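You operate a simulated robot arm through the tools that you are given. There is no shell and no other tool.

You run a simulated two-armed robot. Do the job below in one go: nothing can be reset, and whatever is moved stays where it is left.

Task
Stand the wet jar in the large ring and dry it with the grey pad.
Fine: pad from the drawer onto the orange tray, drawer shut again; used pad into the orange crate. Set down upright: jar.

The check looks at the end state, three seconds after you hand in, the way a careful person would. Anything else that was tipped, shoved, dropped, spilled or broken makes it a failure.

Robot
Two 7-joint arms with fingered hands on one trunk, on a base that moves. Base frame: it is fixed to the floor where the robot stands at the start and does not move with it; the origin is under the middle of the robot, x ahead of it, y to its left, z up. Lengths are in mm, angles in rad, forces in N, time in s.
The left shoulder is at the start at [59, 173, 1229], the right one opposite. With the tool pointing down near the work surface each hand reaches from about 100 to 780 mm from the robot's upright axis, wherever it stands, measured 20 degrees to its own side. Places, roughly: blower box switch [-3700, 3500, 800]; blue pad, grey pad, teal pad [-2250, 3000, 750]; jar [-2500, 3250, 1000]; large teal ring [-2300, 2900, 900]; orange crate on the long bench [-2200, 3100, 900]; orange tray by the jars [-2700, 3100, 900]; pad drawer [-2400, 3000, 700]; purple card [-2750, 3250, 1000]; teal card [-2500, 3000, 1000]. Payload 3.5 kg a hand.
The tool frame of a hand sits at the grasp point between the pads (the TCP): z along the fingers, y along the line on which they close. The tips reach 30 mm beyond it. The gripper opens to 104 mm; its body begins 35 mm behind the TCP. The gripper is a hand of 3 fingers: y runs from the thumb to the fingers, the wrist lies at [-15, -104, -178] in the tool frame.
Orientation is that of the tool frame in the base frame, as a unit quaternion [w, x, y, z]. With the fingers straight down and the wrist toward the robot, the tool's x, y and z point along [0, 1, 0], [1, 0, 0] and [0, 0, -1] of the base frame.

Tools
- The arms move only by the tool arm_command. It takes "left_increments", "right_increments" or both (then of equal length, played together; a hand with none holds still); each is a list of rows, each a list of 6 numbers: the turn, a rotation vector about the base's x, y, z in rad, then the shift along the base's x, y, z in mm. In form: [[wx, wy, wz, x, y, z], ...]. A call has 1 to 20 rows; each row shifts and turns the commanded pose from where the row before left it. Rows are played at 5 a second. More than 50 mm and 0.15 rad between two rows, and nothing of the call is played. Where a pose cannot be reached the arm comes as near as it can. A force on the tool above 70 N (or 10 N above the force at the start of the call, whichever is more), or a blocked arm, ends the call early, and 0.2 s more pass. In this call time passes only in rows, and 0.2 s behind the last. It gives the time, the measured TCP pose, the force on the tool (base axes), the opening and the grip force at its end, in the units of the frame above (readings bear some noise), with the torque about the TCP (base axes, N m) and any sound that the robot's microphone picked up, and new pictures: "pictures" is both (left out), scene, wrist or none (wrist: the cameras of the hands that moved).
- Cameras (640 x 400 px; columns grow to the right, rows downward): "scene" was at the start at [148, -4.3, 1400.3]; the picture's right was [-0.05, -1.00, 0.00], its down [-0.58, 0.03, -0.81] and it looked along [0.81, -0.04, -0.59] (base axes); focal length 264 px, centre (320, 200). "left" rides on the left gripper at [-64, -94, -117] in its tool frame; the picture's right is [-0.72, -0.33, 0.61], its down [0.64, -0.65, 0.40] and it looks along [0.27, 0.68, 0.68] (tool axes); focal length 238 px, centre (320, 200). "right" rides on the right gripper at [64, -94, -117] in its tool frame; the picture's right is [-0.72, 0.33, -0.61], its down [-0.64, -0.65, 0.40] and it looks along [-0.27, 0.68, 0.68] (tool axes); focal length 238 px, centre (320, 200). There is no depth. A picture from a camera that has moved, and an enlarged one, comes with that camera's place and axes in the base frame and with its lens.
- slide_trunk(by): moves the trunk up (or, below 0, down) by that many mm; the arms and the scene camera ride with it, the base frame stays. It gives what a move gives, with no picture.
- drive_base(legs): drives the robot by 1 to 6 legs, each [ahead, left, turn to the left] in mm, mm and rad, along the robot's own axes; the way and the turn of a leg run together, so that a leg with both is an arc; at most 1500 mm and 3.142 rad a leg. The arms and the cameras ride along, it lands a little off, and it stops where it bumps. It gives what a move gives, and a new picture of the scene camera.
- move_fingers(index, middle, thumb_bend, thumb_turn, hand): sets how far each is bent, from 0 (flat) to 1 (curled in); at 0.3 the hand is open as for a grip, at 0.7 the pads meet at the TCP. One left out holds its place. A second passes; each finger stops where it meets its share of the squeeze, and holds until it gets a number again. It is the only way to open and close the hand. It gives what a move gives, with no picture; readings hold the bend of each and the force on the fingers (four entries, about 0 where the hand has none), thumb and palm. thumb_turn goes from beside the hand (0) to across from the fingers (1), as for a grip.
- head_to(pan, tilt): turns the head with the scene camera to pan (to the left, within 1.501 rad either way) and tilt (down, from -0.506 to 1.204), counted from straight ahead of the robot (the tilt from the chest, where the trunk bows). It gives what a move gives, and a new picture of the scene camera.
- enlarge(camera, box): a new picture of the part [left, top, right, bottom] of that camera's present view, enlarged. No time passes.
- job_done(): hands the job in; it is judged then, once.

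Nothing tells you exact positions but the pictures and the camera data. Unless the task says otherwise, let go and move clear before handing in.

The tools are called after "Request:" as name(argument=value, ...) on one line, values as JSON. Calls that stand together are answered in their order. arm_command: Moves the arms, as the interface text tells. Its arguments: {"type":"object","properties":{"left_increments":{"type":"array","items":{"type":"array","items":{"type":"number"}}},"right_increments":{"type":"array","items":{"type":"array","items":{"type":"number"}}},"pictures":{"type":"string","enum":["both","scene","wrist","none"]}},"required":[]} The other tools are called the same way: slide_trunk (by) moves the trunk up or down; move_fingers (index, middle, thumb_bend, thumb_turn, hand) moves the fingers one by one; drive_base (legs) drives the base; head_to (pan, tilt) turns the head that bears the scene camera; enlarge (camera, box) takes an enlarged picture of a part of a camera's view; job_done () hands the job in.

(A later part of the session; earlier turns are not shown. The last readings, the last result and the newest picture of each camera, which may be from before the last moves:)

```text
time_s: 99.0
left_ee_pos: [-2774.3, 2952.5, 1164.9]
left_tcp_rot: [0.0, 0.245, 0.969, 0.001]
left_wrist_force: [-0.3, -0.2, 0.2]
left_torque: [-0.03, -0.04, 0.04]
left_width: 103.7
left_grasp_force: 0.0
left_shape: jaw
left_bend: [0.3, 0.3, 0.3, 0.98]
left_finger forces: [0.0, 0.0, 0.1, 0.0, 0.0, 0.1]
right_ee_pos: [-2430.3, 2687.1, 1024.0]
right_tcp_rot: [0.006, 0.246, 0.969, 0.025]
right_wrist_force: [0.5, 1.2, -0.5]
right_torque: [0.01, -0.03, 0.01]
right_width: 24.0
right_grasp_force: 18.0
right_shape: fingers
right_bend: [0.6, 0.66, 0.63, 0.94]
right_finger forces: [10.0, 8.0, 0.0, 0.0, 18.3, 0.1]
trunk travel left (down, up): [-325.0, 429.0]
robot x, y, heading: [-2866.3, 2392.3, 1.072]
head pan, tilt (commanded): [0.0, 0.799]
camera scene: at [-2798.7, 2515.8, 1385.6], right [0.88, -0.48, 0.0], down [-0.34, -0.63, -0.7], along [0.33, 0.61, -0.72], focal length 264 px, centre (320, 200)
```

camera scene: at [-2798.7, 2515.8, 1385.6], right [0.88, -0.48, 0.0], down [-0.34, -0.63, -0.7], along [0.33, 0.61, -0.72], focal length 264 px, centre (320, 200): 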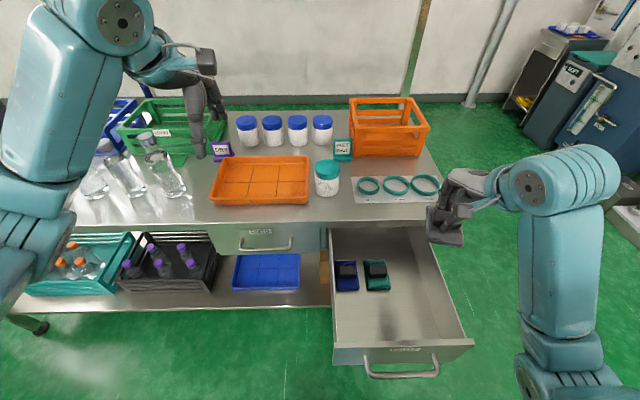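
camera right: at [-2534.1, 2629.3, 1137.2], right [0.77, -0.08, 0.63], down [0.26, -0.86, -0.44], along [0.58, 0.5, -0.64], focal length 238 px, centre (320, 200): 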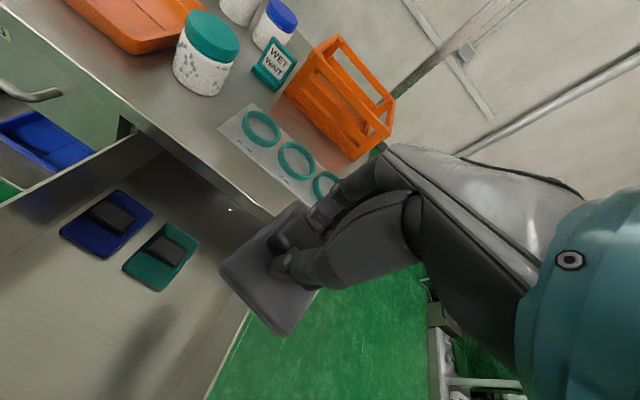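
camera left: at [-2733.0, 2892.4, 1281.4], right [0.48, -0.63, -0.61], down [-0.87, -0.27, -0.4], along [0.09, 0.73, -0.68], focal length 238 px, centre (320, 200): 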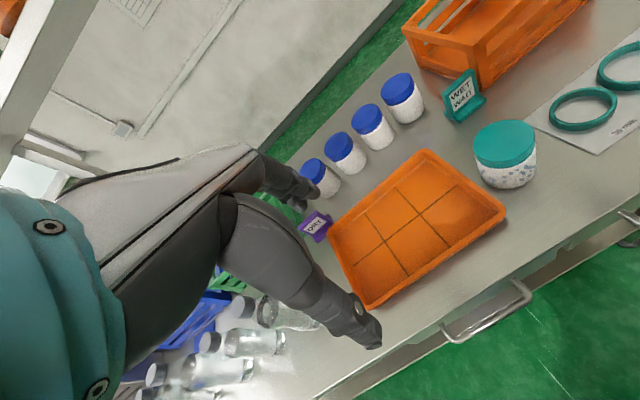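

I move the left hand aside and carry the pad over the tray's near-right part.

Request:
arm_command(left_increments=[[0, 0, 0, -19, -7.9, 0], [0, 0, 0, -19, -7.9, 0], [0, 0, 0, -19, -7.9, 0], [0, 0, 0, -19, -7.9, 0], [0, 0, 0, -19, -7.9, 0], [0, 0, 0, -19, -7.9, 0], [0, 0, 0, -19, -7.9, 0], [0, 0, 0, -19, -7.9, 0], [0, 0, 0, -19, -7.9, 0], [0, 0, 0, 0, 0, 0]], right_increments=[[0, 0, 0, -19.7, 38.3, 1], [0, 0, 0, -19.7, 38.3, 1], [0, 0, 0, -19.7, 38.3, 1], [0, 0, 0, -19.7, 38.3, 1], [0, 0, 0, -19.7, 38.3, 1], [0, 0, 0, -19.7, 38.3, 1], [0, 0, 0, -19.7, 38.3, 1], [0, 0, 0, -19.7, 38.3, 1], [0, 0, 0, -19.7, 38.3, 0], [0, 0, 0, 0, 0, 0]])

```text
time_s: 101.2
left_ee_pos: [-2944.5, 2881.1, 1163.9]
left_tcp_rot: [0.0, 0.245, 0.97, 0.0]
left_wrist_force: [0.7, -0.7, -0.2]
left_torque: [0.02, -0.04, 0.01]
left_width: 103.8
left_grasp_force: 0.1
left_shape: jaw
left_bend: [0.3, 0.3, 0.3, 0.98]
left_finger forces: [0.0, 0.0, 0.1, 0.0, 0.0, 0.1]
right_ee_pos: [-2593.1, 3014.3, 1033.9]
right_tcp_rot: [0.006, 0.245, 0.969, 0.024]
right_wrist_force: [-0.3, -0.7, -0.9]
right_torque: [0.0, -0.04, 0.01]
right_width: 24.0
right_grasp_force: 17.2
right_shape: fingers
right_bend: [0.6, 0.66, 0.63, 0.94]
right_finger forces: [10.0, 7.7, 0.0, 0.1, 17.7, 0.0]
right hand out of reach, approached as far as the arm can: row 9
trunk travel left (down, up): [-325.0, 429.0]
robot x, y, heading: [-2868.3, 2392.1, 1.075]
head pan, tilt (commanded): [0.0, 0.799]
camera scene: at [-2798.6, 2516.2, 1385.6], right [0.88, -0.48, 0.0], down [-0.34, -0.63, -0.7], along [0.33, 0.61, -0.72], focal length 264 px, centre (320, 200)
camera right: at [-2698.3, 2956.0, 1146.1], right [0.77, -0.08, 0.63], down [0.26, -0.86, -0.44], along [0.58, 0.5, -0.64], focal length 238 px, centre (320, 200)
camera left: at [-2933.5, 2768.2, 1280.9], right [0.48, -0.63, -0.61], down [-0.87, -0.27, -0.4], along [0.09, 0.73, -0.68], focal length 238 px, centre (320, 200)
```

scene: 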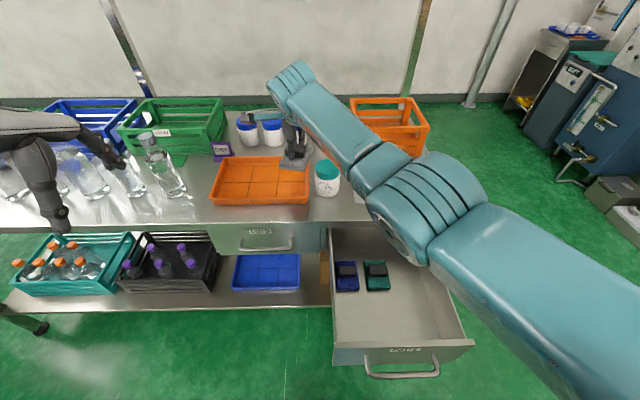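
right: 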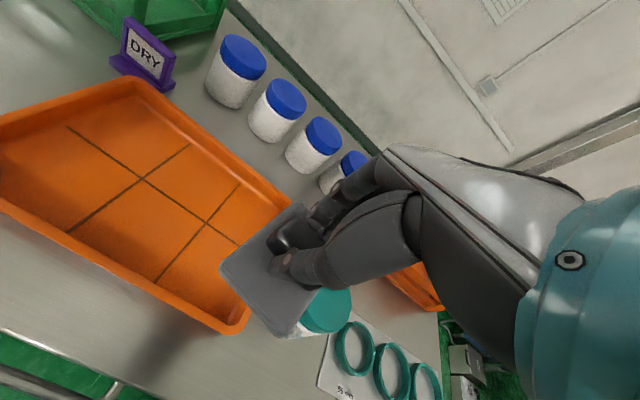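
left: 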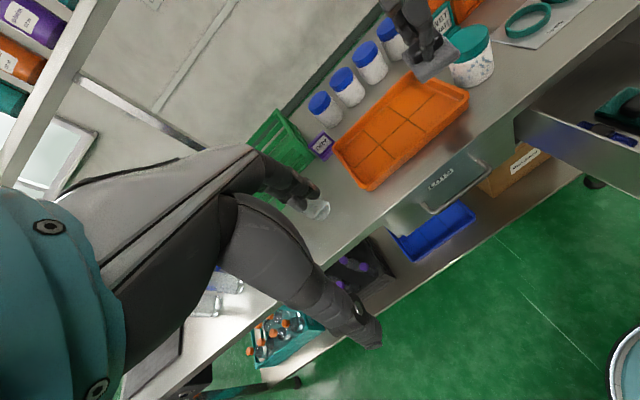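

The tray spot needs a bit more reach, so I shift the base 40 mm forward and 45 mm left (hand at z 1034, clear of everything).

Request:
drive_base(legs=[[40, 45, 0]])

Request:
arm_command(right_increments=[[0, 0, 0, 0, 0, 0]], pictures="wrist")

```text
time_s: 102.2
left_ee_pos: [-2966.4, 2938.8, 1162.8]
left_tcp_rot: [0.0, 0.246, 0.969, 0.0]
left_wrist_force: [0.3, -0.2, -1.3]
left_torque: [-0.03, 0.02, -0.03]
left_width: 103.9
left_grasp_force: 0.0
left_shape: jaw
left_bend: [0.3, 0.3, 0.3, 0.98]
left_finger forces: [0.0, 0.0, 0.0, 0.1, 0.0, 0.0]
right_ee_pos: [-2614.4, 3071.0, 1033.1]
right_tcp_rot: [0.006, 0.247, 0.969, 0.024]
right_wrist_force: [0.0, 0.0, 0.0]
right_torque: [-0.03, 0.0, -0.02]
right_width: 23.9
right_grasp_force: 17.9
right_shape: fingers
right_bend: [0.6, 0.66, 0.63, 0.94]
right_finger forces: [9.9, 7.8, 0.0, 0.0, 17.7, 0.1]
trunk travel left (down, up): [-325.0, 429.0]
robot x, y, heading: [-2881.7, 2447.7, 1.075]
head pan, tilt (commanded): [0.0, 0.799]
camera scene: at [-2819.5, 2573.8, 1385.5], right [0.88, -0.48, 0.0], down [-0.34, -0.63, -0.7], along [0.33, 0.61, -0.72], focal length 264 px, centre (320, 200)
```

scene: 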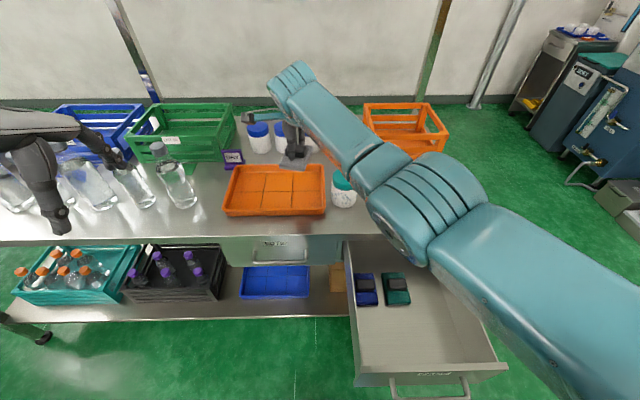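

```text
time_s: 102.6
left_ee_pos: [-2965.4, 2938.7, 1163.4]
left_tcp_rot: [0.0, 0.245, 0.969, 0.001]
left_wrist_force: [0.1, -0.2, -0.3]
left_torque: [-0.01, 0.04, 0.01]
left_width: 104.0
left_grasp_force: 0.0
left_shape: jaw
left_bend: [0.3, 0.3, 0.3, 0.98]
left_finger forces: [0.1, 0.0, 0.1, 0.0, 0.0, 0.0]
right_ee_pos: [-2612.6, 3071.1, 1033.8]
right_tcp_rot: [0.007, 0.246, 0.969, 0.024]
right_wrist_force: [-0.5, -0.3, -0.6]
right_torque: [0.02, 0.01, 0.0]
right_width: 24.0
right_grasp_force: 17.9
right_shape: fingers
right_bend: [0.6, 0.66, 0.63, 0.94]
right_finger forces: [9.9, 7.8, 0.1, 0.1, 17.7, 0.0]
trunk travel left (down, up): [-325.0, 429.0]
robot x, y, heading: [-2884.4, 2451.5, 1.076]
head pan, tilt (commanded): [0.0, 0.799]
camera right: at [-2718.0, 3012.3, 1146.0], right [0.77, -0.08, 0.63], down [0.26, -0.86, -0.44], along [0.58, 0.5, -0.64], focal length 238 px, centre (320, 200)
```

right: 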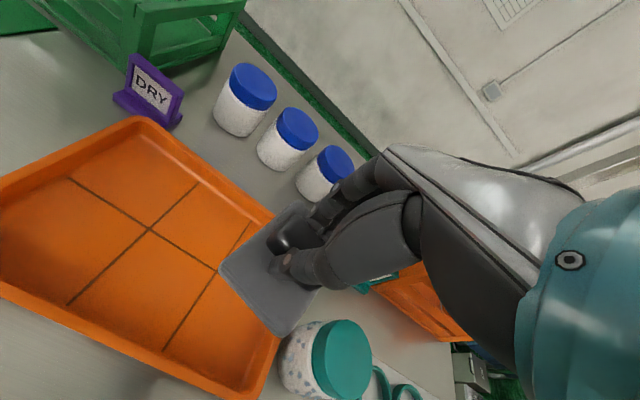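

The pad hangs over the tray's right part with its corners inside the rim (a 603–696, b 65–141). I lower it.

Request:
arm_command(right_increments=[[0, 0, 0, 0, 0, -25], [0, 0, 0, 0, 0, -25], [0, 0, 0, 0, 0, -25], [0, 0, 0, 0, 0, -15], [0, 0, 0, 0, 0, 0]])

Request:
enlarge(camera="right", box=[120, 160, 440, 360])

```text
time_s: 103.8
left_ee_pos: [-2965.5, 2937.3, 1162.6]
left_tcp_rot: [0.0, 0.246, 0.969, -0.001]
left_wrist_force: [1.1, -0.2, 0.0]
left_torque: [-0.05, 0.0, 0.0]
left_width: 103.9
left_grasp_force: 0.0
left_shape: jaw
left_bend: [0.3, 0.3, 0.3, 0.98]
left_finger forces: [0.0, 0.0, 0.0, 0.1, 0.1, 0.0]
right_ee_pos: [-2613.2, 3064.9, 951.6]
right_tcp_rot: [0.007, 0.246, 0.969, 0.024]
right_wrist_force: [-0.9, -0.1, -0.6]
right_torque: [0.03, 0.03, 0.01]
right_width: 24.1
right_grasp_force: 17.7
right_shape: fingers
right_bend: [0.6, 0.66, 0.63, 0.94]
right_finger forces: [9.9, 7.8, 0.0, 0.1, 17.8, 0.0]
right hand out of reach, approached as far as the arm can: row 3, 4
trunk travel left (down, up): [-325.0, 429.0]
robot x, y, heading: [-2890.2, 2448.3, 1.071]
head pan, tilt (commanded): [0.0, 0.799]
camera scene: at [-2819.0, 2572.3, 1385.7], right [0.88, -0.48, 0.0], down [-0.34, -0.63, -0.7], along [0.33, 0.61, -0.72], focal length 264 px, centre (320, 200)
camera right: at [-2717.7, 3008.0, 1063.9], right [0.77, -0.08, 0.63], down [0.26, -0.86, -0.44], along [0.58, 0.5, -0.64], focal length 238 px, centre (320, 200)
```

scene: 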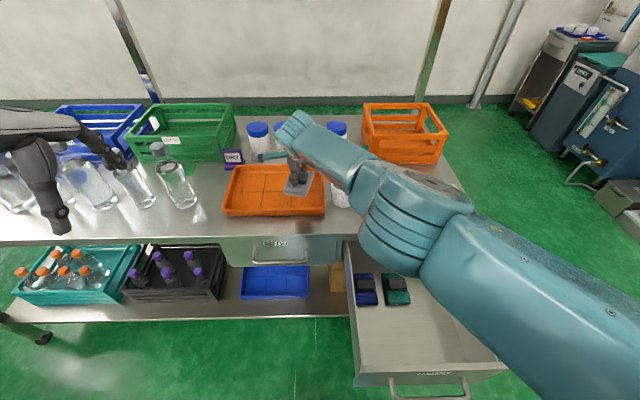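
right: 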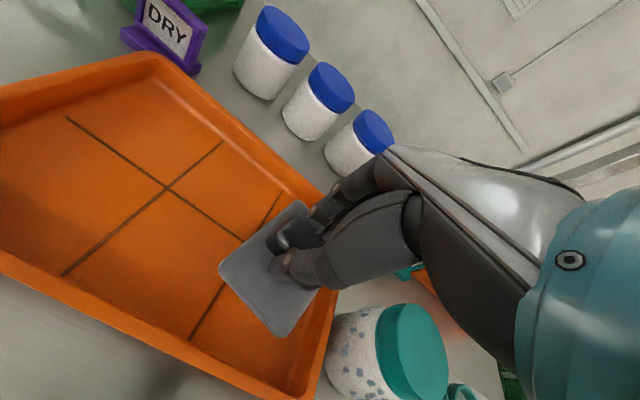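

```text
2.00 times, centred on (280, 260) of right
camera zoom: at [-2717.7, 3008.0, 1063.9], right [0.77, -0.08, 0.63], down [0.26, -0.86, -0.44], along [0.58, 0.5, -0.64], focal length 477 px, centre (400, 80)
```

zoom: 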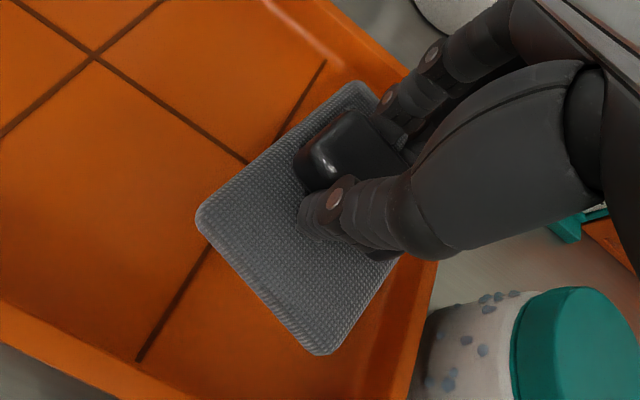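

The arm is at its reach limit here, so I lower the pad the rest of the way with the trunk.

Request:
slide_trunk(by=-20)

Request:
enlarge(camera="right", box=[120, 160, 440, 360])

```text
time_s: 104.5
left_ee_pos: [-2964.1, 2936.9, 1142.8]
left_tcp_rot: [0.0, 0.246, 0.969, 0.001]
left_wrist_force: [-0.8, 0.2, 0.5]
left_torque: [-0.03, 0.03, -0.04]
left_width: 103.7
left_grasp_force: 0.1
left_shape: jaw
left_bend: [0.3, 0.3, 0.3, 0.98]
left_finger forces: [0.1, 0.1, 0.0, 0.1, 0.0, 0.0]
right_ee_pos: [-2612.9, 3064.4, 932.0]
right_tcp_rot: [0.006, 0.247, 0.969, 0.025]
right_wrist_force: [-0.3, 0.3, -0.6]
right_torque: [0.0, 0.01, -0.02]
right_width: 24.1
right_grasp_force: 17.9
right_shape: fingers
right_bend: [0.6, 0.66, 0.63, 0.94]
right_finger forces: [9.8, 7.8, 0.0, 0.1, 17.7, 0.1]
trunk travel left (down, up): [-305.0, 449.0]
robot x, y, heading: [-2883.6, 2447.6, 1.073]
head pan, tilt (commanded): [0.0, 0.799]
```

```text
2.00 times, centred on (280, 260) of right
camera zoom: at [-2717.7, 3006.8, 1044.5], right [0.77, -0.08, 0.63], down [0.26, -0.86, -0.44], along [0.58, 0.5, -0.64], focal length 477 px, centre (400, 80)
```

zoom: 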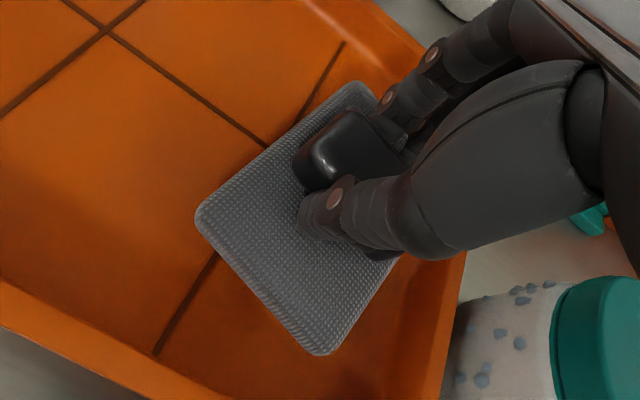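

Request:
slide_trunk(by=-7)

```text
time_s: 105.0
left_ee_pos: [-2965.3, 2938.0, 1137.3]
left_tcp_rot: [0.0, 0.246, 0.969, 0.001]
left_wrist_force: [0.7, -0.9, -0.4]
left_torque: [0.03, -0.02, -0.03]
left_width: 103.8
left_grasp_force: 0.1
left_shape: jaw
left_bend: [0.3, 0.3, 0.3, 0.98]
left_finger forces: [0.1, 0.0, 0.0, 0.0, 0.0, 0.0]
right_ee_pos: [-2612.8, 3064.3, 925.4]
right_tcp_rot: [0.007, 0.246, 0.969, 0.025]
right_wrist_force: [-0.2, -0.3, 0.0]
right_torque: [0.0, 0.01, -0.02]
right_width: 23.8
right_grasp_force: 17.9
right_shape: fingers
right_bend: [0.6, 0.66, 0.63, 0.94]
right_finger forces: [9.8, 7.8, 0.0, 0.0, 17.7, 0.0]
trunk travel left (down, up): [-298.0, 456.0]
robot x, y, heading: [-2885.6, 2449.4, 1.071]
head pan, tilt (commanded): [0.0, 0.799]
```

Request:
slide_trunk(by=-5)

Request:
enlarge(camera="right", box=[120, 160, 440, 360])

```text
time_s: 105.6
left_ee_pos: [-2964.8, 2937.5, 1131.1]
left_tcp_rot: [0.0, 0.246, 0.969, 0.001]
left_wrist_force: [0.5, 0.1, -0.1]
left_torque: [-0.02, 0.01, 0.01]
left_width: 103.7
left_grasp_force: 0.1
left_shape: jaw
left_bend: [0.3, 0.3, 0.3, 0.98]
left_finger forces: [0.0, 0.1, 0.1, 0.0, 0.0, 0.0]
right_ee_pos: [-2612.8, 3064.6, 919.0]
right_tcp_rot: [0.006, 0.247, 0.969, 0.024]
right_wrist_force: [-0.7, 1.2, -0.6]
right_torque: [-0.02, 0.0, 0.01]
right_width: 24.1
right_grasp_force: 17.1
right_shape: fingers
right_bend: [0.6, 0.66, 0.63, 0.94]
right_finger forces: [9.7, 7.8, 0.1, 0.0, 17.7, 0.0]
trunk travel left (down, up): [-293.0, 461.0]
robot x, y, heading: [-2887.2, 2451.0, 1.071]
head pan, tilt (commanded): [0.0, 0.799]
```

```text
2.00 times, centred on (280, 260) of right
camera zoom: at [-2717.7, 3007.2, 1031.9], right [0.77, -0.08, 0.63], down [0.26, -0.86, -0.44], along [0.58, 0.5, -0.64], focal length 477 px, centre (400, 80)
```

zoom: 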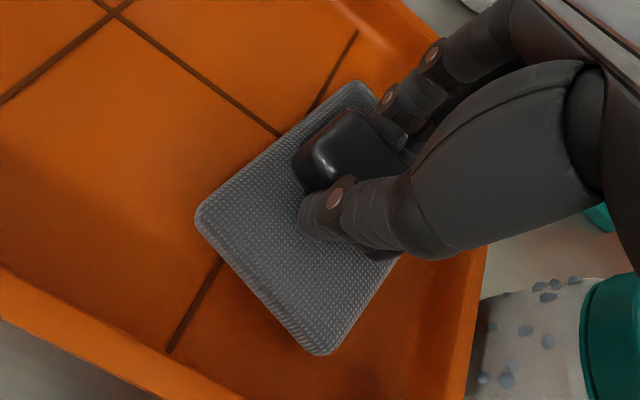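

Request:
slide_trunk(by=-4)

Request:
slide_trunk(by=-3)

```text
time_s: 106.1
left_ee_pos: [-2964.7, 2936.9, 1128.4]
left_tcp_rot: [0.0, 0.246, 0.969, -0.001]
left_wrist_force: [0.9, 0.1, -0.5]
left_torque: [0.04, 0.0, 0.01]
left_width: 103.5
left_grasp_force: 0.1
left_shape: jaw
left_bend: [0.3, 0.3, 0.3, 0.98]
left_finger forces: [0.1, 0.0, 0.0, 0.1, 0.0, 0.0]
right_ee_pos: [-2612.2, 3065.9, 916.1]
right_tcp_rot: [0.006, 0.247, 0.969, 0.026]
right_wrist_force: [0.8, 0.4, 2.9]
right_torque: [-0.04, 0.11, 0.01]
right_width: 23.9
right_grasp_force: 18.8
right_shape: fingers
right_bend: [0.6, 0.66, 0.63, 0.94]
right_finger forces: [10.4, 8.2, 0.1, 0.0, 19.8, 0.0]
trunk travel left (down, up): [-289.0, 465.0]
robot x, y, heading: [-2888.1, 2449.8, 1.069]
head pan, tilt (commanded): [0.0, 0.799]
```

```text
time_s: 106.6
left_ee_pos: [-2965.1, 2936.9, 1124.9]
left_tcp_rot: [0.001, 0.247, 0.969, 0.0]
left_wrist_force: [-0.6, 0.2, -0.3]
left_torque: [-0.01, -0.01, -0.01]
left_width: 103.6
left_grasp_force: 0.1
left_shape: jaw
left_bend: [0.3, 0.3, 0.3, 0.98]
left_finger forces: [0.0, 0.1, 0.1, 0.0, 0.0, 0.1]
right_ee_pos: [-2613.0, 3065.2, 915.9]
right_tcp_rot: [0.008, 0.246, 0.969, 0.027]
right_wrist_force: [2.7, 0.9, 14.9]
right_torque: [-0.49, 0.39, -0.01]
right_width: 23.9
right_grasp_force: 27.2
right_shape: fingers
right_bend: [0.6, 0.66, 0.64, 0.94]
right_finger forces: [11.3, 8.7, 0.0, 0.0, 34.1, 0.0]
trunk travel left (down, up): [-286.0, 468.0]
robot x, y, heading: [-2886.4, 2452.3, 1.07]
head pan, tilt (commanded): [0.0, 0.799]
```

The pad is on the tray (15 N contact). I release it and lift the hand straight up.

Request:
slide_trunk(by=2)

Request:
move_fingers(hand="right", index=0.5, middle=0.5, thumb_bend=0.5)

Request:
slide_trunk(by=35)

Request:
enlarge(camera="right", box=[80, 120, 480, 370])

```text
time_s: 107.2
left_ee_pos: [-2965.1, 2937.7, 1127.5]
left_tcp_rot: [0.0, 0.246, 0.969, 0.001]
left_wrist_force: [0.7, 1.0, -0.3]
left_torque: [0.01, -0.03, 0.04]
left_width: 103.7
left_grasp_force: 0.0
left_shape: jaw
left_bend: [0.3, 0.3, 0.3, 0.98]
left_finger forces: [0.1, 0.1, 0.1, 0.0, 0.1, 0.1]
right_ee_pos: [-2613.7, 3065.3, 915.4]
right_tcp_rot: [0.007, 0.246, 0.969, 0.025]
right_wrist_force: [1.7, 2.7, 13.8]
right_torque: [-0.32, 0.34, 0.0]
right_width: 23.8
right_grasp_force: 25.0
right_shape: fingers
right_bend: [0.6, 0.66, 0.64, 0.94]
right_finger forces: [11.7, 9.1, 0.0, 0.1, 29.5, 0.0]
trunk travel left (down, up): [-288.0, 466.0]
robot x, y, heading: [-2886.8, 2447.6, 1.068]
head pan, tilt (commanded): [0.0, 0.799]
```

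```text
time_s: 108.2
left_ee_pos: [-2965.8, 2937.9, 1126.5]
left_tcp_rot: [0.0, 0.246, 0.969, 0.001]
left_wrist_force: [0.1, 0.2, -0.6]
left_torque: [0.01, 0.02, 0.01]
left_width: 103.8
left_grasp_force: 0.1
left_shape: jaw
left_bend: [0.3, 0.3, 0.3, 0.98]
left_finger forces: [0.1, 0.0, 0.0, 0.1, 0.0, 0.1]
right_ee_pos: [-2613.9, 3064.3, 914.9]
right_tcp_rot: [0.007, 0.246, 0.969, 0.025]
right_wrist_force: [-1.4, 4.3, 10.7]
right_torque: [-0.14, 0.29, -0.13]
right_width: 45.3
right_grasp_force: 5.7
right_shape: fingers
right_bend: [0.5, 0.5, 0.55, 0.96]
right_finger forces: [0.0, 0.0, 0.0, 0.1, 11.9, 0.0]
trunk travel left (down, up): [-288.0, 466.0]
robot x, y, heading: [-2887.9, 2447.3, 1.073]
head pan, tilt (commanded): [0.0, 0.799]
```

```text
time_s: 109.0
left_ee_pos: [-2964.7, 2937.7, 1161.1]
left_tcp_rot: [0.0, 0.246, 0.969, 0.0]
left_wrist_force: [-1.5, 0.0, 0.5]
left_torque: [0.01, 0.0, -0.02]
left_width: 103.6
left_grasp_force: 0.0
left_shape: jaw
left_bend: [0.3, 0.3, 0.3, 0.98]
left_finger forces: [0.0, 0.1, 0.0, 0.0, 0.1, 0.1]
right_ee_pos: [-2613.0, 3064.8, 948.1]
right_tcp_rot: [0.007, 0.247, 0.969, 0.023]
right_wrist_force: [-0.2, -0.4, -0.1]
right_torque: [0.02, 0.02, 0.0]
right_width: 51.5
right_grasp_force: 0.1
right_shape: fingers
right_bend: [0.5, 0.5, 0.5, 0.97]
right_finger forces: [0.1, 0.0, 0.1, 0.1, 0.0, 0.1]
trunk travel left (down, up): [-323.0, 431.0]
robot x, y, heading: [-2887.9, 2449.0, 1.071]
head pan, tilt (commanded): [0.0, 0.799]
```

```text
1.60 times, centred on (280, 245) of right
camera zoom: at [-2717.2, 3007.5, 1060.5], right [0.77, -0.08, 0.63], down [0.26, -0.86, -0.43], along [0.58, 0.5, -0.64], focal length 381 px, centre (384, 128)
```

zoom: 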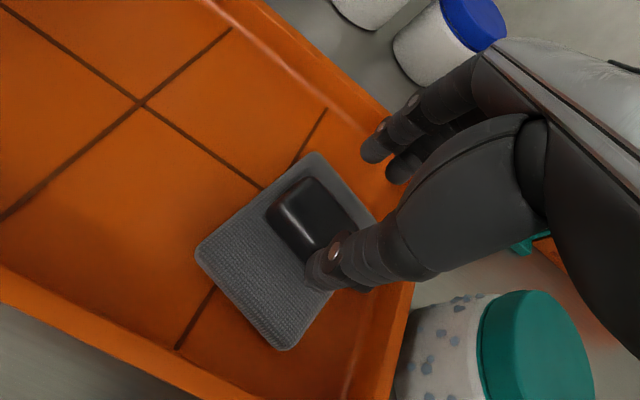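

The pad lies on the tray. Now I lift the right hand and bring it over the drawer's front panel to push the drawer shut.

Request:
arm_command(right_increments=[[0, 0, 0, 0, 0, 50], [0, 0, 0, 0, 0, 50], [0, 0, 0, 0, 0, 50], [0, 0, 0, 3.1, -44.2, 0], [0, 0, 0, 3.1, -44.2, 0], [0, 0, 0, 3.1, -44.2, 0], [0, 0, 0, 3.1, -44.2, 0], [0, 0, 0, 3.1, -44.2, 0], [0, 0, 0, 3.1, -44.2, 0], [0, 0, 0, 3.1, -44.2, 0], [0, 0, 0, 3.1, -44.2, -10], [0, 0, 0, 3.1, -40, -20], [0, 0, 0, 3.1, -40, -25], [0, 0, 0, 0, 0, 0]])

Request:
enlarge(camera="scene", box=[320, 220, 560, 400])

```text
time_s: 111.1
left_ee_pos: [-2963.4, 2937.8, 1161.5]
left_tcp_rot: [0.0, 0.245, 0.97, 0.0]
left_wrist_force: [0.6, 0.2, 0.5]
left_torque: [0.0, 0.04, -0.01]
left_width: 103.5
left_grasp_force: 0.1
left_shape: jaw
left_bend: [0.3, 0.3, 0.3, 0.98]
left_finger forces: [0.1, 0.1, 0.0, 0.0, 0.1, 0.1]
right_ee_pos: [-2556.1, 2818.6, 1142.4]
right_tcp_rot: [0.044, 0.257, 0.958, 0.122]
right_wrist_force: [0.0, 0.8, 0.1]
right_torque: [0.02, 0.05, 0.0]
right_width: 51.8
right_grasp_force: 0.0
right_shape: fingers
right_bend: [0.5, 0.5, 0.5, 0.97]
right_finger forces: [0.0, 0.0, 0.0, 0.0, 0.0, 0.1]
right hand out of reach, approached as far as the arm can: row 8, 9, 10
trunk travel left (down, up): [-323.0, 431.0]
robot x, y, heading: [-2888.6, 2445.0, 1.075]
head pan, tilt (commanded): [0.0, 0.799]
stopped in row 10 (right hand): the arm was blocked; the commanded pose is now the measured one
camera scene: at [-2818.1, 2572.8, 1383.6], right [0.88, -0.48, 0.0], down [-0.34, -0.63, -0.7], along [0.33, 0.61, -0.72], focal length 264 px, centre (320, 200)
camera right: at [-2674.5, 2746.9, 1229.9], right [0.69, -0.22, 0.69], down [0.3, -0.78, -0.55], along [0.66, 0.58, -0.47], focal length 238 px, centre (320, 200)
```

scene: 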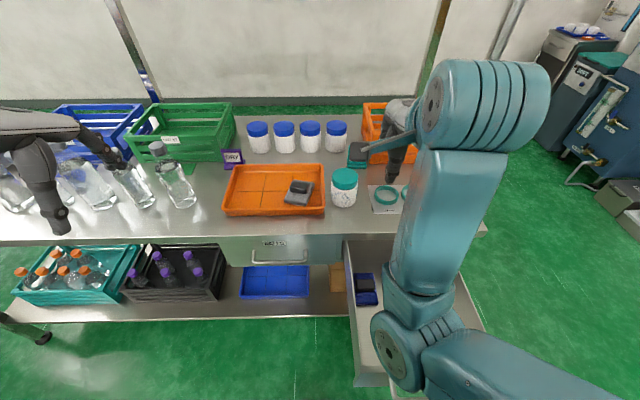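
right: 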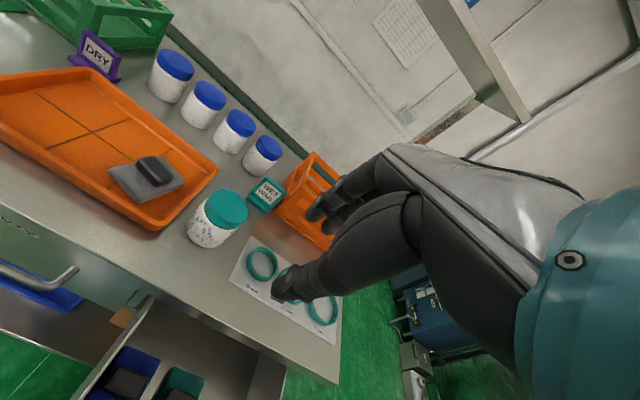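

```text
2.22 times, centred on (440, 310) of scene
camera zoom: at [-2818.1, 2572.8, 1383.6], right [0.88, -0.48, 0.0], down [-0.34, -0.63, -0.7], along [0.33, 0.61, -0.72], focal length 586 px, centre (53, -44)
```

zoom: 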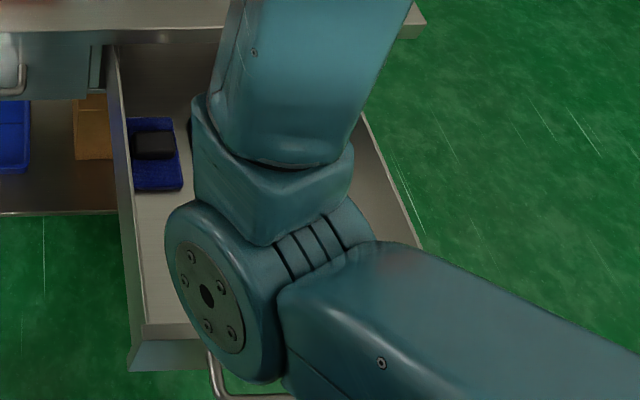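

The arm folded awkwardly (elbow in front) and stopped at a joint limit, touching nothing. I bring the hand back out to its home-like spot on the right, straighten the orientation, and retract from there.

Request:
arm_command(right_increments=[[-0.072, 0.048, 0.01, 45.1, 4.1, 5], [-0.072, 0.048, 0.01, 45.1, 4.1, 5], [-0.072, 0.048, 0.01, 45.1, 4.1, 5], [0, 0, 0, 0, 0, 0]], pictures="scene")

```text
time_s: 112.1
left_ee_pos: [-2964.8, 2936.9, 1161.3]
left_tcp_rot: [0.0, 0.246, 0.969, 0.0]
left_wrist_force: [-0.4, 0.2, -0.6]
left_torque: [-0.01, -0.01, 0.03]
left_width: 104.0
left_grasp_force: 0.0
left_shape: jaw
left_bend: [0.3, 0.3, 0.3, 0.98]
left_finger forces: [0.0, 0.0, 0.2, 0.0, 0.0, 0.1]
right_ee_pos: [-2421.1, 2833.4, 1156.3]
right_tcp_rot: [-0.001, 0.242, 0.97, 0.0]
right_wrist_force: [0.7, 1.0, -0.2]
right_torque: [-0.03, -0.04, 0.0]
right_width: 51.8
right_grasp_force: 0.1
right_shape: fingers
right_bend: [0.5, 0.5, 0.5, 0.97]
right_finger forces: [0.0, 0.0, 0.1, 0.0, 0.0, 0.0]
right hand out of reach, approached as far as the arm can: row 1
trunk travel left (down, up): [-323.0, 431.0]
robot x, y, heading: [-2886.6, 2447.6, 1.077]
head pan, tilt (commanded): [0.0, 0.799]
camera scene: at [-2819.1, 2572.9, 1383.6], right [0.88, -0.48, 0.0], down [-0.34, -0.63, -0.7], along [0.33, 0.61, -0.72], focal length 264 px, centre (320, 200)
```

scene: 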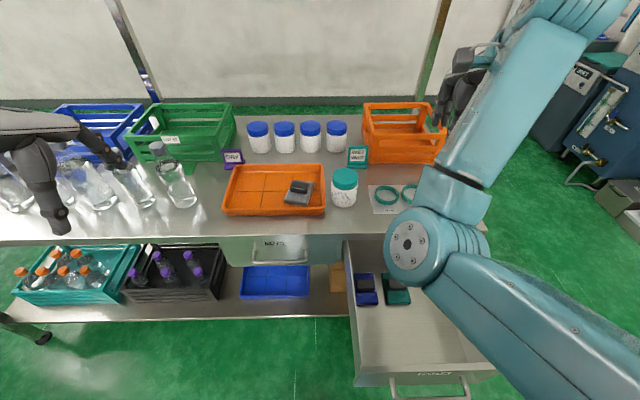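

Request:
arm_command(right_increments=[[0.0792, -0.0427, 0, -12, -25.1, -31.2], [0.0792, -0.0427, 0, -12, -25.1, -31.2], [0.0792, -0.0427, 0, -12, -25.1, -31.2], [0.0792, -0.0427, 0, -12, -25.1, -31.2], [0.0792, -0.0427, 0, -12, -25.1, -31.2], [-0.0792, 0.0427, 0, -18.6, -24, -24], [-0.0792, 0.0427, 0, -18.6, -24, -24], [-0.0792, 0.0427, 0, -18.6, -24, -24], [-0.0792, 0.0427, 0, -18.6, -24, -24], [-0.0792, 0.0427, 0, -18.6, -24, -22], [0, 0, 0, 0, 0, 0]])

```text
time_s: 113.1
left_ee_pos: [-2964.5, 2938.6, 1161.4]
left_tcp_rot: [0.0, 0.247, 0.969, 0.0]
left_wrist_force: [0.2, 0.1, 0.3]
left_torque: [0.01, -0.02, 0.0]
left_width: 103.8
left_grasp_force: 0.0
left_shape: jaw
left_bend: [0.3, 0.3, 0.3, 0.98]
left_finger forces: [0.0, 0.0, 0.0, 0.1, 0.1, 0.0]
right_ee_pos: [-2439.0, 2770.9, 1169.2]
right_tcp_rot: [0.085, 0.24, 0.924, 0.286]
right_wrist_force: [-0.3, -0.3, -0.8]
right_torque: [0.0, 0.04, -0.02]
right_width: 51.9
right_grasp_force: 0.0
right_shape: fingers
right_bend: [0.5, 0.5, 0.5, 0.97]
right_finger forces: [0.0, 0.1, 0.0, 0.0, 0.0, 0.0]
trunk travel left (down, up): [-323.0, 431.0]
robot x, y, heading: [-2884.4, 2448.1, 1.074]
head pan, tilt (commanded): [0.0, 0.799]
stopped in row 4 (right hand): the arm was blocked; the commanded pose is now the measured one
camera scene: at [-2818.4, 2572.9, 1383.6], right [0.88, -0.48, 0.0], down [-0.34, -0.63, -0.7], along [0.33, 0.61, -0.72], focal length 264 px, centre (320, 200)
camera right: at [-2566.4, 2675.8, 1209.8], right [0.58, -0.42, 0.7], down [0.42, -0.59, -0.69], along [0.7, 0.69, -0.17], focal length 238 px, centre (320, 200)
```

scene: 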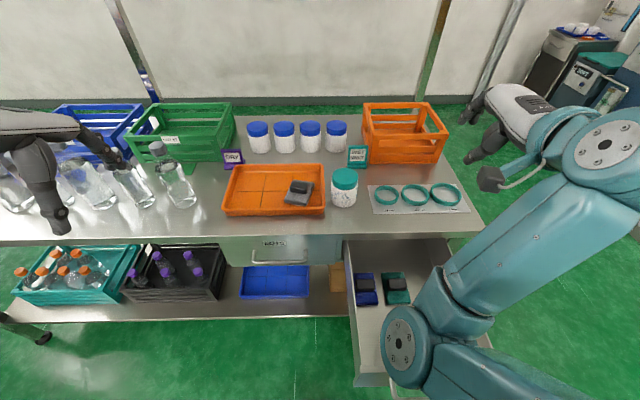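
right: 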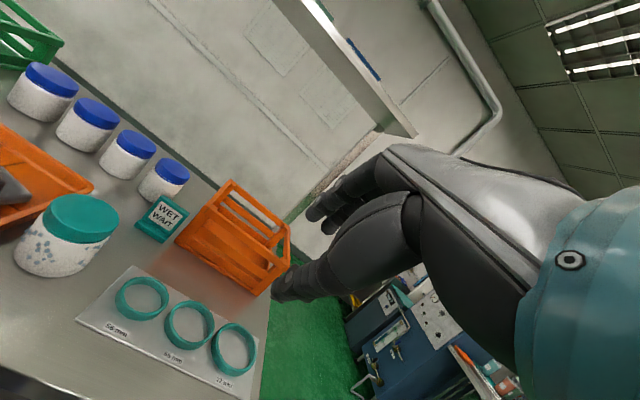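

The elbow has swung inward and is low over the open drawer. I raise the trunk to get it clear before re-posing the arm.

Request:
slide_trunk(by=150)

Request:
head_to(pan=-0.3, tilt=1.1)

```text
time_s: 114.8
left_ee_pos: [-2963.7, 2938.7, 1310.4]
left_tcp_rot: [0.0, 0.246, 0.969, 0.0]
left_wrist_force: [-0.3, 0.2, -0.1]
left_torque: [-0.02, 0.01, 0.0]
left_width: 103.8
left_grasp_force: 0.0
left_shape: jaw
left_bend: [0.3, 0.3, 0.3, 0.98]
left_finger forces: [0.0, 0.0, 0.0, 0.0, 0.0, 0.1]
right_ee_pos: [-2440.0, 2770.8, 1316.9]
right_tcp_rot: [0.081, 0.239, 0.925, 0.284]
right_wrist_force: [0.0, 0.4, -0.1]
right_torque: [0.03, -0.03, 0.04]
right_width: 52.1
right_grasp_force: 0.2
right_shape: fingers
right_bend: [0.5, 0.5, 0.5, 0.97]
right_finger forces: [0.1, 0.0, 0.1, 0.0, 0.0, 0.0]
trunk travel left (down, up): [-473.0, 281.0]
robot x, y, heading: [-2883.5, 2451.2, 1.076]
head pan, tilt (commanded): [0.0, 0.799]
```

```text
time_s: 115.6
left_ee_pos: [-2965.0, 2937.2, 1311.9]
left_tcp_rot: [-0.001, 0.246, 0.969, 0.001]
left_wrist_force: [-0.7, -0.9, -0.3]
left_torque: [0.02, -0.01, -0.01]
left_width: 103.8
left_grasp_force: 0.0
left_shape: jaw
left_bend: [0.3, 0.3, 0.3, 0.98]
left_finger forces: [0.1, 0.0, 0.1, 0.0, 0.0, 0.1]
right_ee_pos: [-2441.5, 2771.0, 1317.7]
right_tcp_rot: [0.081, 0.239, 0.925, 0.284]
right_wrist_force: [0.6, -0.2, 0.6]
right_torque: [0.01, 0.01, 0.02]
right_width: 52.0
right_grasp_force: 0.0
right_shape: fingers
right_bend: [0.5, 0.5, 0.5, 0.97]
right_finger forces: [0.0, 0.0, 0.1, 0.1, 0.1, 0.0]
trunk travel left (down, up): [-473.0, 281.0]
robot x, y, heading: [-2887.5, 2447.5, 1.069]
head pan, tilt (commanded): [-0.3, 1.1]
camera scene: at [-2829.3, 2514.0, 1513.2], right [0.7, -0.71, 0.0], down [-0.64, -0.62, -0.45], along [0.33, 0.32, -0.89], focal length 264 px, centre (320, 200)
```

scene: 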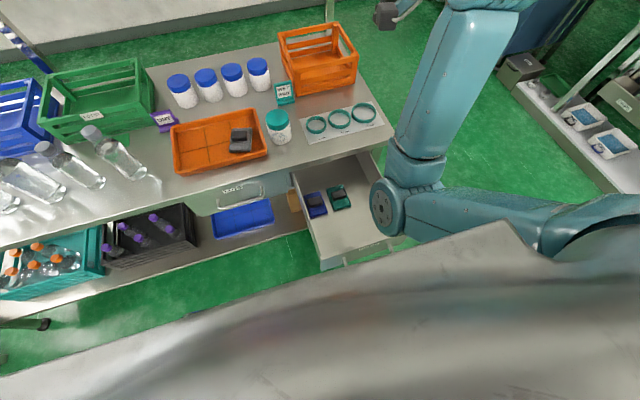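

Request:
arm_command(right_increments=[[0, 0, 0.13, 24.4, -7.5, -5], [0, 0, 0.13, 24.4, -7.5, -5], [0, 0, 0.13, 24.4, -7.5, -5], [0, 0, 0.13, 24.4, -7.5, -5], [0, 0, 0.13, 24.4, -7.5, -5], [0, 0, 0.13, 24.4, -7.5, -5], [0, 0, 0.13, 24.4, -7.5, -5], [0, 0, 0, 0, 0, 0]], pictures="scene")

```text
time_s: 117.4
left_ee_pos: [-2964.3, 2937.0, 1311.8]
left_tcp_rot: [0.0, 0.246, 0.969, 0.001]
left_wrist_force: [0.0, -0.6, 0.1]
left_torque: [0.0, -0.01, 0.0]
left_width: 103.7
left_grasp_force: 0.0
left_shape: jaw
left_bend: [0.3, 0.3, 0.3, 0.98]
left_finger forces: [0.0, 0.0, 0.1, 0.0, 0.1, 0.0]
right_ee_pos: [-2269.3, 2718.1, 1282.5]
right_tcp_rot: [-0.051, -0.192, 0.936, 0.291]
right_wrist_force: [0.2, -0.2, 1.4]
right_torque: [0.0, 0.0, 0.01]
right_width: 52.0
right_grasp_force: 0.1
right_shape: fingers
right_bend: [0.5, 0.5, 0.5, 0.97]
right_finger forces: [0.0, 0.1, 0.0, 0.0, 0.0, 0.0]
trunk travel left (down, up): [-473.0, 281.0]
robot x, y, heading: [-2884.5, 2448.2, 1.075]
head pan, tilt (commanded): [-0.3, 1.1]
camera scene: at [-2829.7, 2513.8, 1513.2], right [0.7, -0.72, 0.0], down [-0.64, -0.62, -0.45], along [0.33, 0.32, -0.89], focal length 264 px, centre (320, 200)
```

scene: 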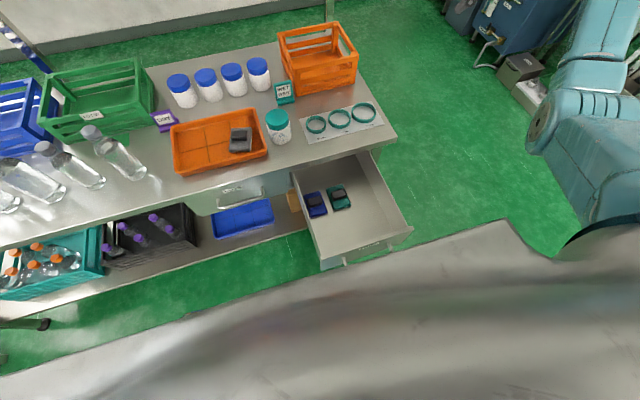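

The elbow is outside again. I back the base 50 mm for room, then yaw the hand back and bring it over the drawer.

Request:
drive_base(legs=[[-50, 0, 0]])

Request:
arm_command(right_increments=[[0, 0, -0.13, -23.7, -1.9, -18.9], [0, 0, -0.13, -23.7, -1.9, -18.9], [0, 0, -0.13, -23.7, -1.9, -18.9], [0, 0, -0.13, -23.7, -1.9, -18.9], [0, 0, -0.13, -23.7, -1.9, -18.9], [0, 0, -0.13, -23.7, -1.9, -18.9], [0, 0, -0.13, -23.7, -1.9, -18.9], [0, 0, 0, 0, 0, 0]], pictures="scene")

```text
time_s: 118.3
left_ee_pos: [-2989.5, 2892.1, 1311.6]
left_tcp_rot: [0.0, 0.245, 0.97, 0.002]
left_wrist_force: [-0.5, 0.1, 0.9]
left_torque: [-0.02, -0.03, 0.01]
left_width: 103.7
left_grasp_force: 0.1
left_shape: jaw
left_bend: [0.3, 0.3, 0.3, 0.98]
left_finger forces: [0.1, 0.0, 0.0, 0.0, 0.1, 0.0]
right_ee_pos: [-2295.6, 2673.9, 1281.8]
right_tcp_rot: [-0.052, -0.191, 0.936, 0.292]
right_wrist_force: [-0.6, -0.3, 0.6]
right_torque: [0.03, -0.01, -0.06]
right_width: 51.9
right_grasp_force: 0.1
right_shape: fingers
right_bend: [0.5, 0.5, 0.5, 0.97]
right_finger forces: [0.0, 0.0, 0.1, 0.0, 0.0, 0.1]
trunk travel left (down, up): [-473.0, 281.0]
robot x, y, heading: [-2910.6, 2409.1, 1.072]
head pan, tilt (commanded): [-0.3, 1.1]
camera scene: at [-2854.0, 2468.4, 1513.3], right [0.7, -0.71, 0.0], down [-0.64, -0.62, -0.46], along [0.33, 0.32, -0.89], focal length 264 px, centre (320, 200)
```

scene: 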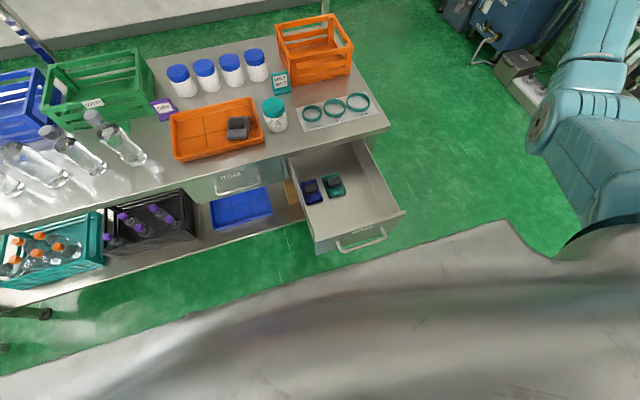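

```text
time_s: 120.1
left_ee_pos: [-2988.6, 2892.8, 1312.6]
left_tcp_rot: [0.0, 0.245, 0.97, 0.0]
left_wrist_force: [-0.4, 0.8, 0.1]
left_torque: [0.0, 0.01, 0.01]
left_width: 103.6
left_grasp_force: 0.1
left_shape: jaw
left_bend: [0.3, 0.3, 0.3, 0.98]
left_finger forces: [0.0, 0.1, 0.0, 0.0, 0.1, 0.1]
right_ee_pos: [-2459.8, 2661.0, 1147.1]
right_tcp_rot: [0.081, 0.24, 0.925, 0.285]
right_wrist_force: [-0.3, -0.3, 1.0]
right_torque: [0.0, 0.01, 0.0]
right_width: 51.9
right_grasp_force: 0.1
right_shape: fingers
right_bend: [0.5, 0.5, 0.5, 0.97]
right_finger forces: [0.1, 0.0, 0.1, 0.1, 0.1, 0.0]
trunk travel left (down, up): [-473.0, 281.0]
robot x, y, heading: [-2911.2, 2407.8, 1.072]
head pan, tilt (commanded): [-0.3, 1.1]
camera scene: at [-2852.2, 2469.6, 1513.1], right [0.7, -0.72, 0.0], down [-0.64, -0.62, -0.45], along [0.32, 0.32, -0.89], focal length 264 px, centre (320, 200)
```

scene: 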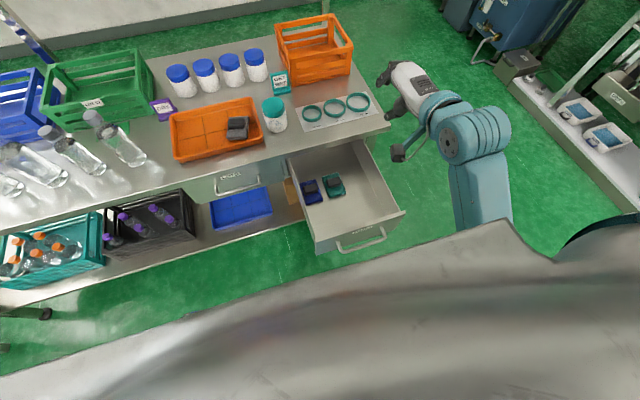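

The arm is in its good posture again. I lower the trunk back by 150 mm (hand stays above the drawer).

Request:
slide_trunk(by=-150)

Request:
arm_command(right_increments=[[-0.1, 0.054, 0, -19, -17, -20], [-0.1, 0.054, 0, -19, -17, -20], [-0.1, 0.054, 0, -19, -17, -20], [-0.1, 0.054, 0, -19, -17, -20], [-0.1, 0.054, 0, -12, -17, -20], [0, 0, 0, 0, 0, 0]])

```text
time_s: 121.9
left_ee_pos: [-2988.4, 2893.9, 1162.5]
left_tcp_rot: [0.0, 0.246, 0.969, -0.001]
left_wrist_force: [0.6, -0.3, -0.3]
left_torque: [0.01, 0.0, 0.04]
left_width: 103.7
left_grasp_force: 0.0
left_shape: jaw
left_bend: [0.3, 0.3, 0.3, 0.98]
left_finger forces: [0.0, 0.0, 0.1, 0.0, 0.0, 0.0]
right_ee_pos: [-2460.8, 2661.8, 999.8]
right_tcp_rot: [0.081, 0.239, 0.925, 0.286]
right_wrist_force: [0.8, 0.0, -0.9]
right_torque: [0.02, -0.02, 0.01]
right_width: 51.8
right_grasp_force: 0.0
right_shape: fingers
right_bend: [0.5, 0.5, 0.5, 0.97]
right_finger forces: [0.0, 0.0, 0.0, 0.1, 0.0, 0.1]
trunk travel left (down, up): [-323.0, 431.0]
robot x, y, heading: [-2909.3, 2406.6, 1.072]
head pan, tilt (commanded): [-0.3, 1.1]
```

```text
time_s: 123.3
left_ee_pos: [-2989.3, 2893.6, 1161.7]
left_tcp_rot: [0.001, 0.246, 0.969, -0.001]
left_wrist_force: [0.0, 0.9, -0.5]
left_torque: [0.0, -0.02, -0.01]
left_width: 103.9
left_grasp_force: 0.1
left_shape: jaw
left_bend: [0.3, 0.3, 0.3, 0.98]
left_finger forces: [0.0, 0.0, 0.0, 0.1, 0.0, 0.0]
right_ee_pos: [-2537.5, 2588.9, 884.2]
right_tcp_rot: [0.014, 0.247, 0.969, 0.013]
right_wrist_force: [-0.2, 0.1, 0.9]
right_torque: [-0.01, 0.0, -0.03]
right_width: 51.7
right_grasp_force: 0.0
right_shape: fingers
right_bend: [0.5, 0.5, 0.5, 0.97]
right_finger forces: [0.1, 0.0, 0.0, 0.0, 0.0, 0.0]
right hand out of reach, approached as far as the arm can: row 1, 2, 3, 4
trunk travel left (down, up): [-323.0, 431.0]
robot x, y, heading: [-2909.5, 2401.0, 1.07]
head pan, tilt (commanded): [-0.3, 1.1]
camera scene: at [-2835.8, 2502.0, 1361.9], right [0.7, -0.71, 0.0], down [-0.64, -0.62, -0.45], along [0.32, 0.32, -0.89], focal length 264 px, centre (320, 200)
camera right: at [-2642.7, 2535.0, 997.5], right [0.77, -0.07, 0.64], down [0.26, -0.87, -0.41], along [0.58, 0.48, -0.65], focal length 238 px, centre (320, 200)
```

scene: 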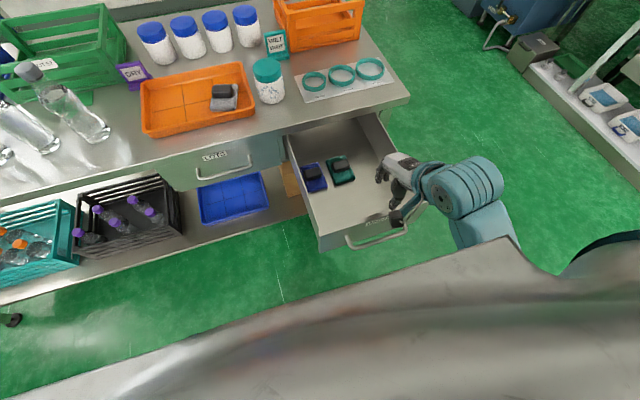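
right: 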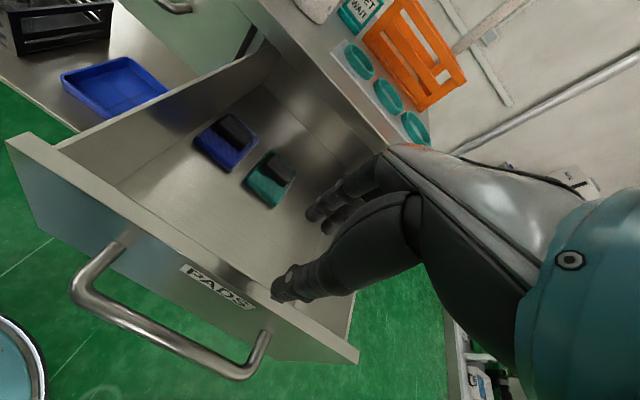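

Request:
arm_command(right_increments=[[0, 0, 0, -14.5, -5.8, -5], [0, 0, 0, -14.5, -5.8, -8], [0, 0, 0, 0, 0, 0]], pictures="wrist")

```text
time_s: 124.1
left_ee_pos: [-2988.3, 2893.7, 1161.3]
left_tcp_rot: [0.0, 0.245, 0.969, 0.0]
left_wrist_force: [-0.2, 1.0, -0.3]
left_torque: [-0.03, -0.01, -0.01]
left_width: 103.7
left_grasp_force: 0.1
left_shape: jaw
left_bend: [0.3, 0.3, 0.3, 0.98]
left_finger forces: [0.0, 0.1, 0.0, 0.1, 0.0, 0.1]
right_ee_pos: [-2565.5, 2581.3, 869.0]
right_tcp_rot: [0.013, 0.247, 0.969, 0.013]
right_wrist_force: [-0.7, -0.7, 0.1]
right_torque: [0.01, 0.04, 0.01]
right_width: 52.0
right_grasp_force: 0.0
right_shape: fingers
right_bend: [0.5, 0.5, 0.5, 0.97]
right_finger forces: [0.0, 0.0, 0.0, 0.0, 0.2, 0.0]
right hand out of reach, approached as far as the arm can: row 2
trunk travel left (down, up): [-323.0, 431.0]
robot x, y, heading: [-2911.1, 2406.4, 1.077]
head pan, tilt (commanded): [-0.3, 1.1]
camera right: at [-2671.3, 2525.6, 981.8], right [0.77, -0.07, 0.64], down [0.26, -0.87, -0.41], along [0.59, 0.48, -0.65], focal length 238 px, centre (320, 200)
```

right: 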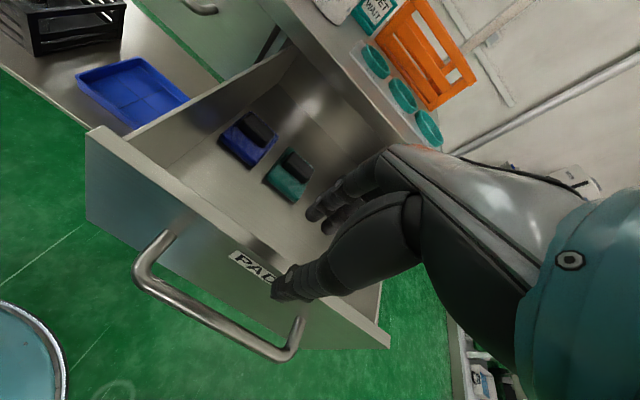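

Request:
arm_command(right_increments=[[0, 0, 0, -1, -2, -15], [0, 0, 0, -1, -2, -15], [0, 0, 0, 0, 0, -14], [0, 0, 0, 0, 0, 0]], pictures="wrist")

Request:
enlarge(camera="right", box=[160, 120, 440, 340])

```text
time_s: 125.1
left_ee_pos: [-2989.9, 2893.2, 1162.2]
left_tcp_rot: [-0.001, 0.245, 0.97, 0.0]
left_wrist_force: [0.5, -0.4, 0.1]
left_torque: [-0.02, -0.03, -0.01]
left_width: 103.5
left_grasp_force: 0.1
left_shape: jaw
left_bend: [0.3, 0.3, 0.3, 0.98]
left_finger forces: [0.1, 0.1, 0.0, 0.1, 0.0, 0.0]
right_ee_pos: [-2567.3, 2576.2, 825.2]
right_tcp_rot: [0.013, 0.247, 0.969, 0.014]
right_wrist_force: [0.3, 0.4, -0.2]
right_torque: [0.01, 0.0, 0.01]
right_width: 51.8
right_grasp_force: 0.1
right_shape: fingers
right_bend: [0.5, 0.5, 0.5, 0.97]
right_finger forces: [0.0, 0.0, 0.0, 0.0, 0.0, 0.1]
trunk travel left (down, up): [-323.0, 431.0]
robot x, y, heading: [-2912.2, 2403.8, 1.077]
head pan, tilt (commanded): [-0.3, 1.1]
camera right: at [-2673.7, 2521.6, 937.9], right [0.77, -0.07, 0.64], down [0.26, -0.87, -0.41], along [0.59, 0.48, -0.65], focal length 238 px, centre (320, 200)
```

right: 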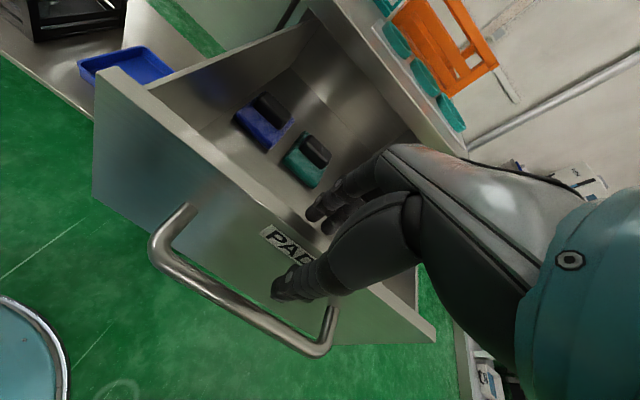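

```text
1.82 times, centred on (300, 230) of right
camera zoom: at [-2673.7, 2521.6, 937.9], right [0.77, -0.07, 0.64], down [0.26, -0.87, -0.41], along [0.59, 0.48, -0.65], focal length 433 px, centre (356, 146)
```

zoom: 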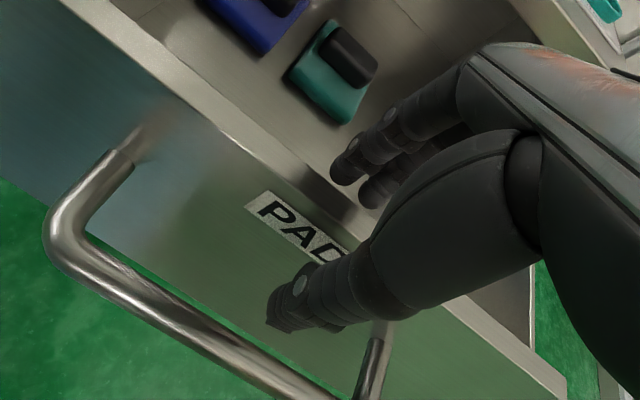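

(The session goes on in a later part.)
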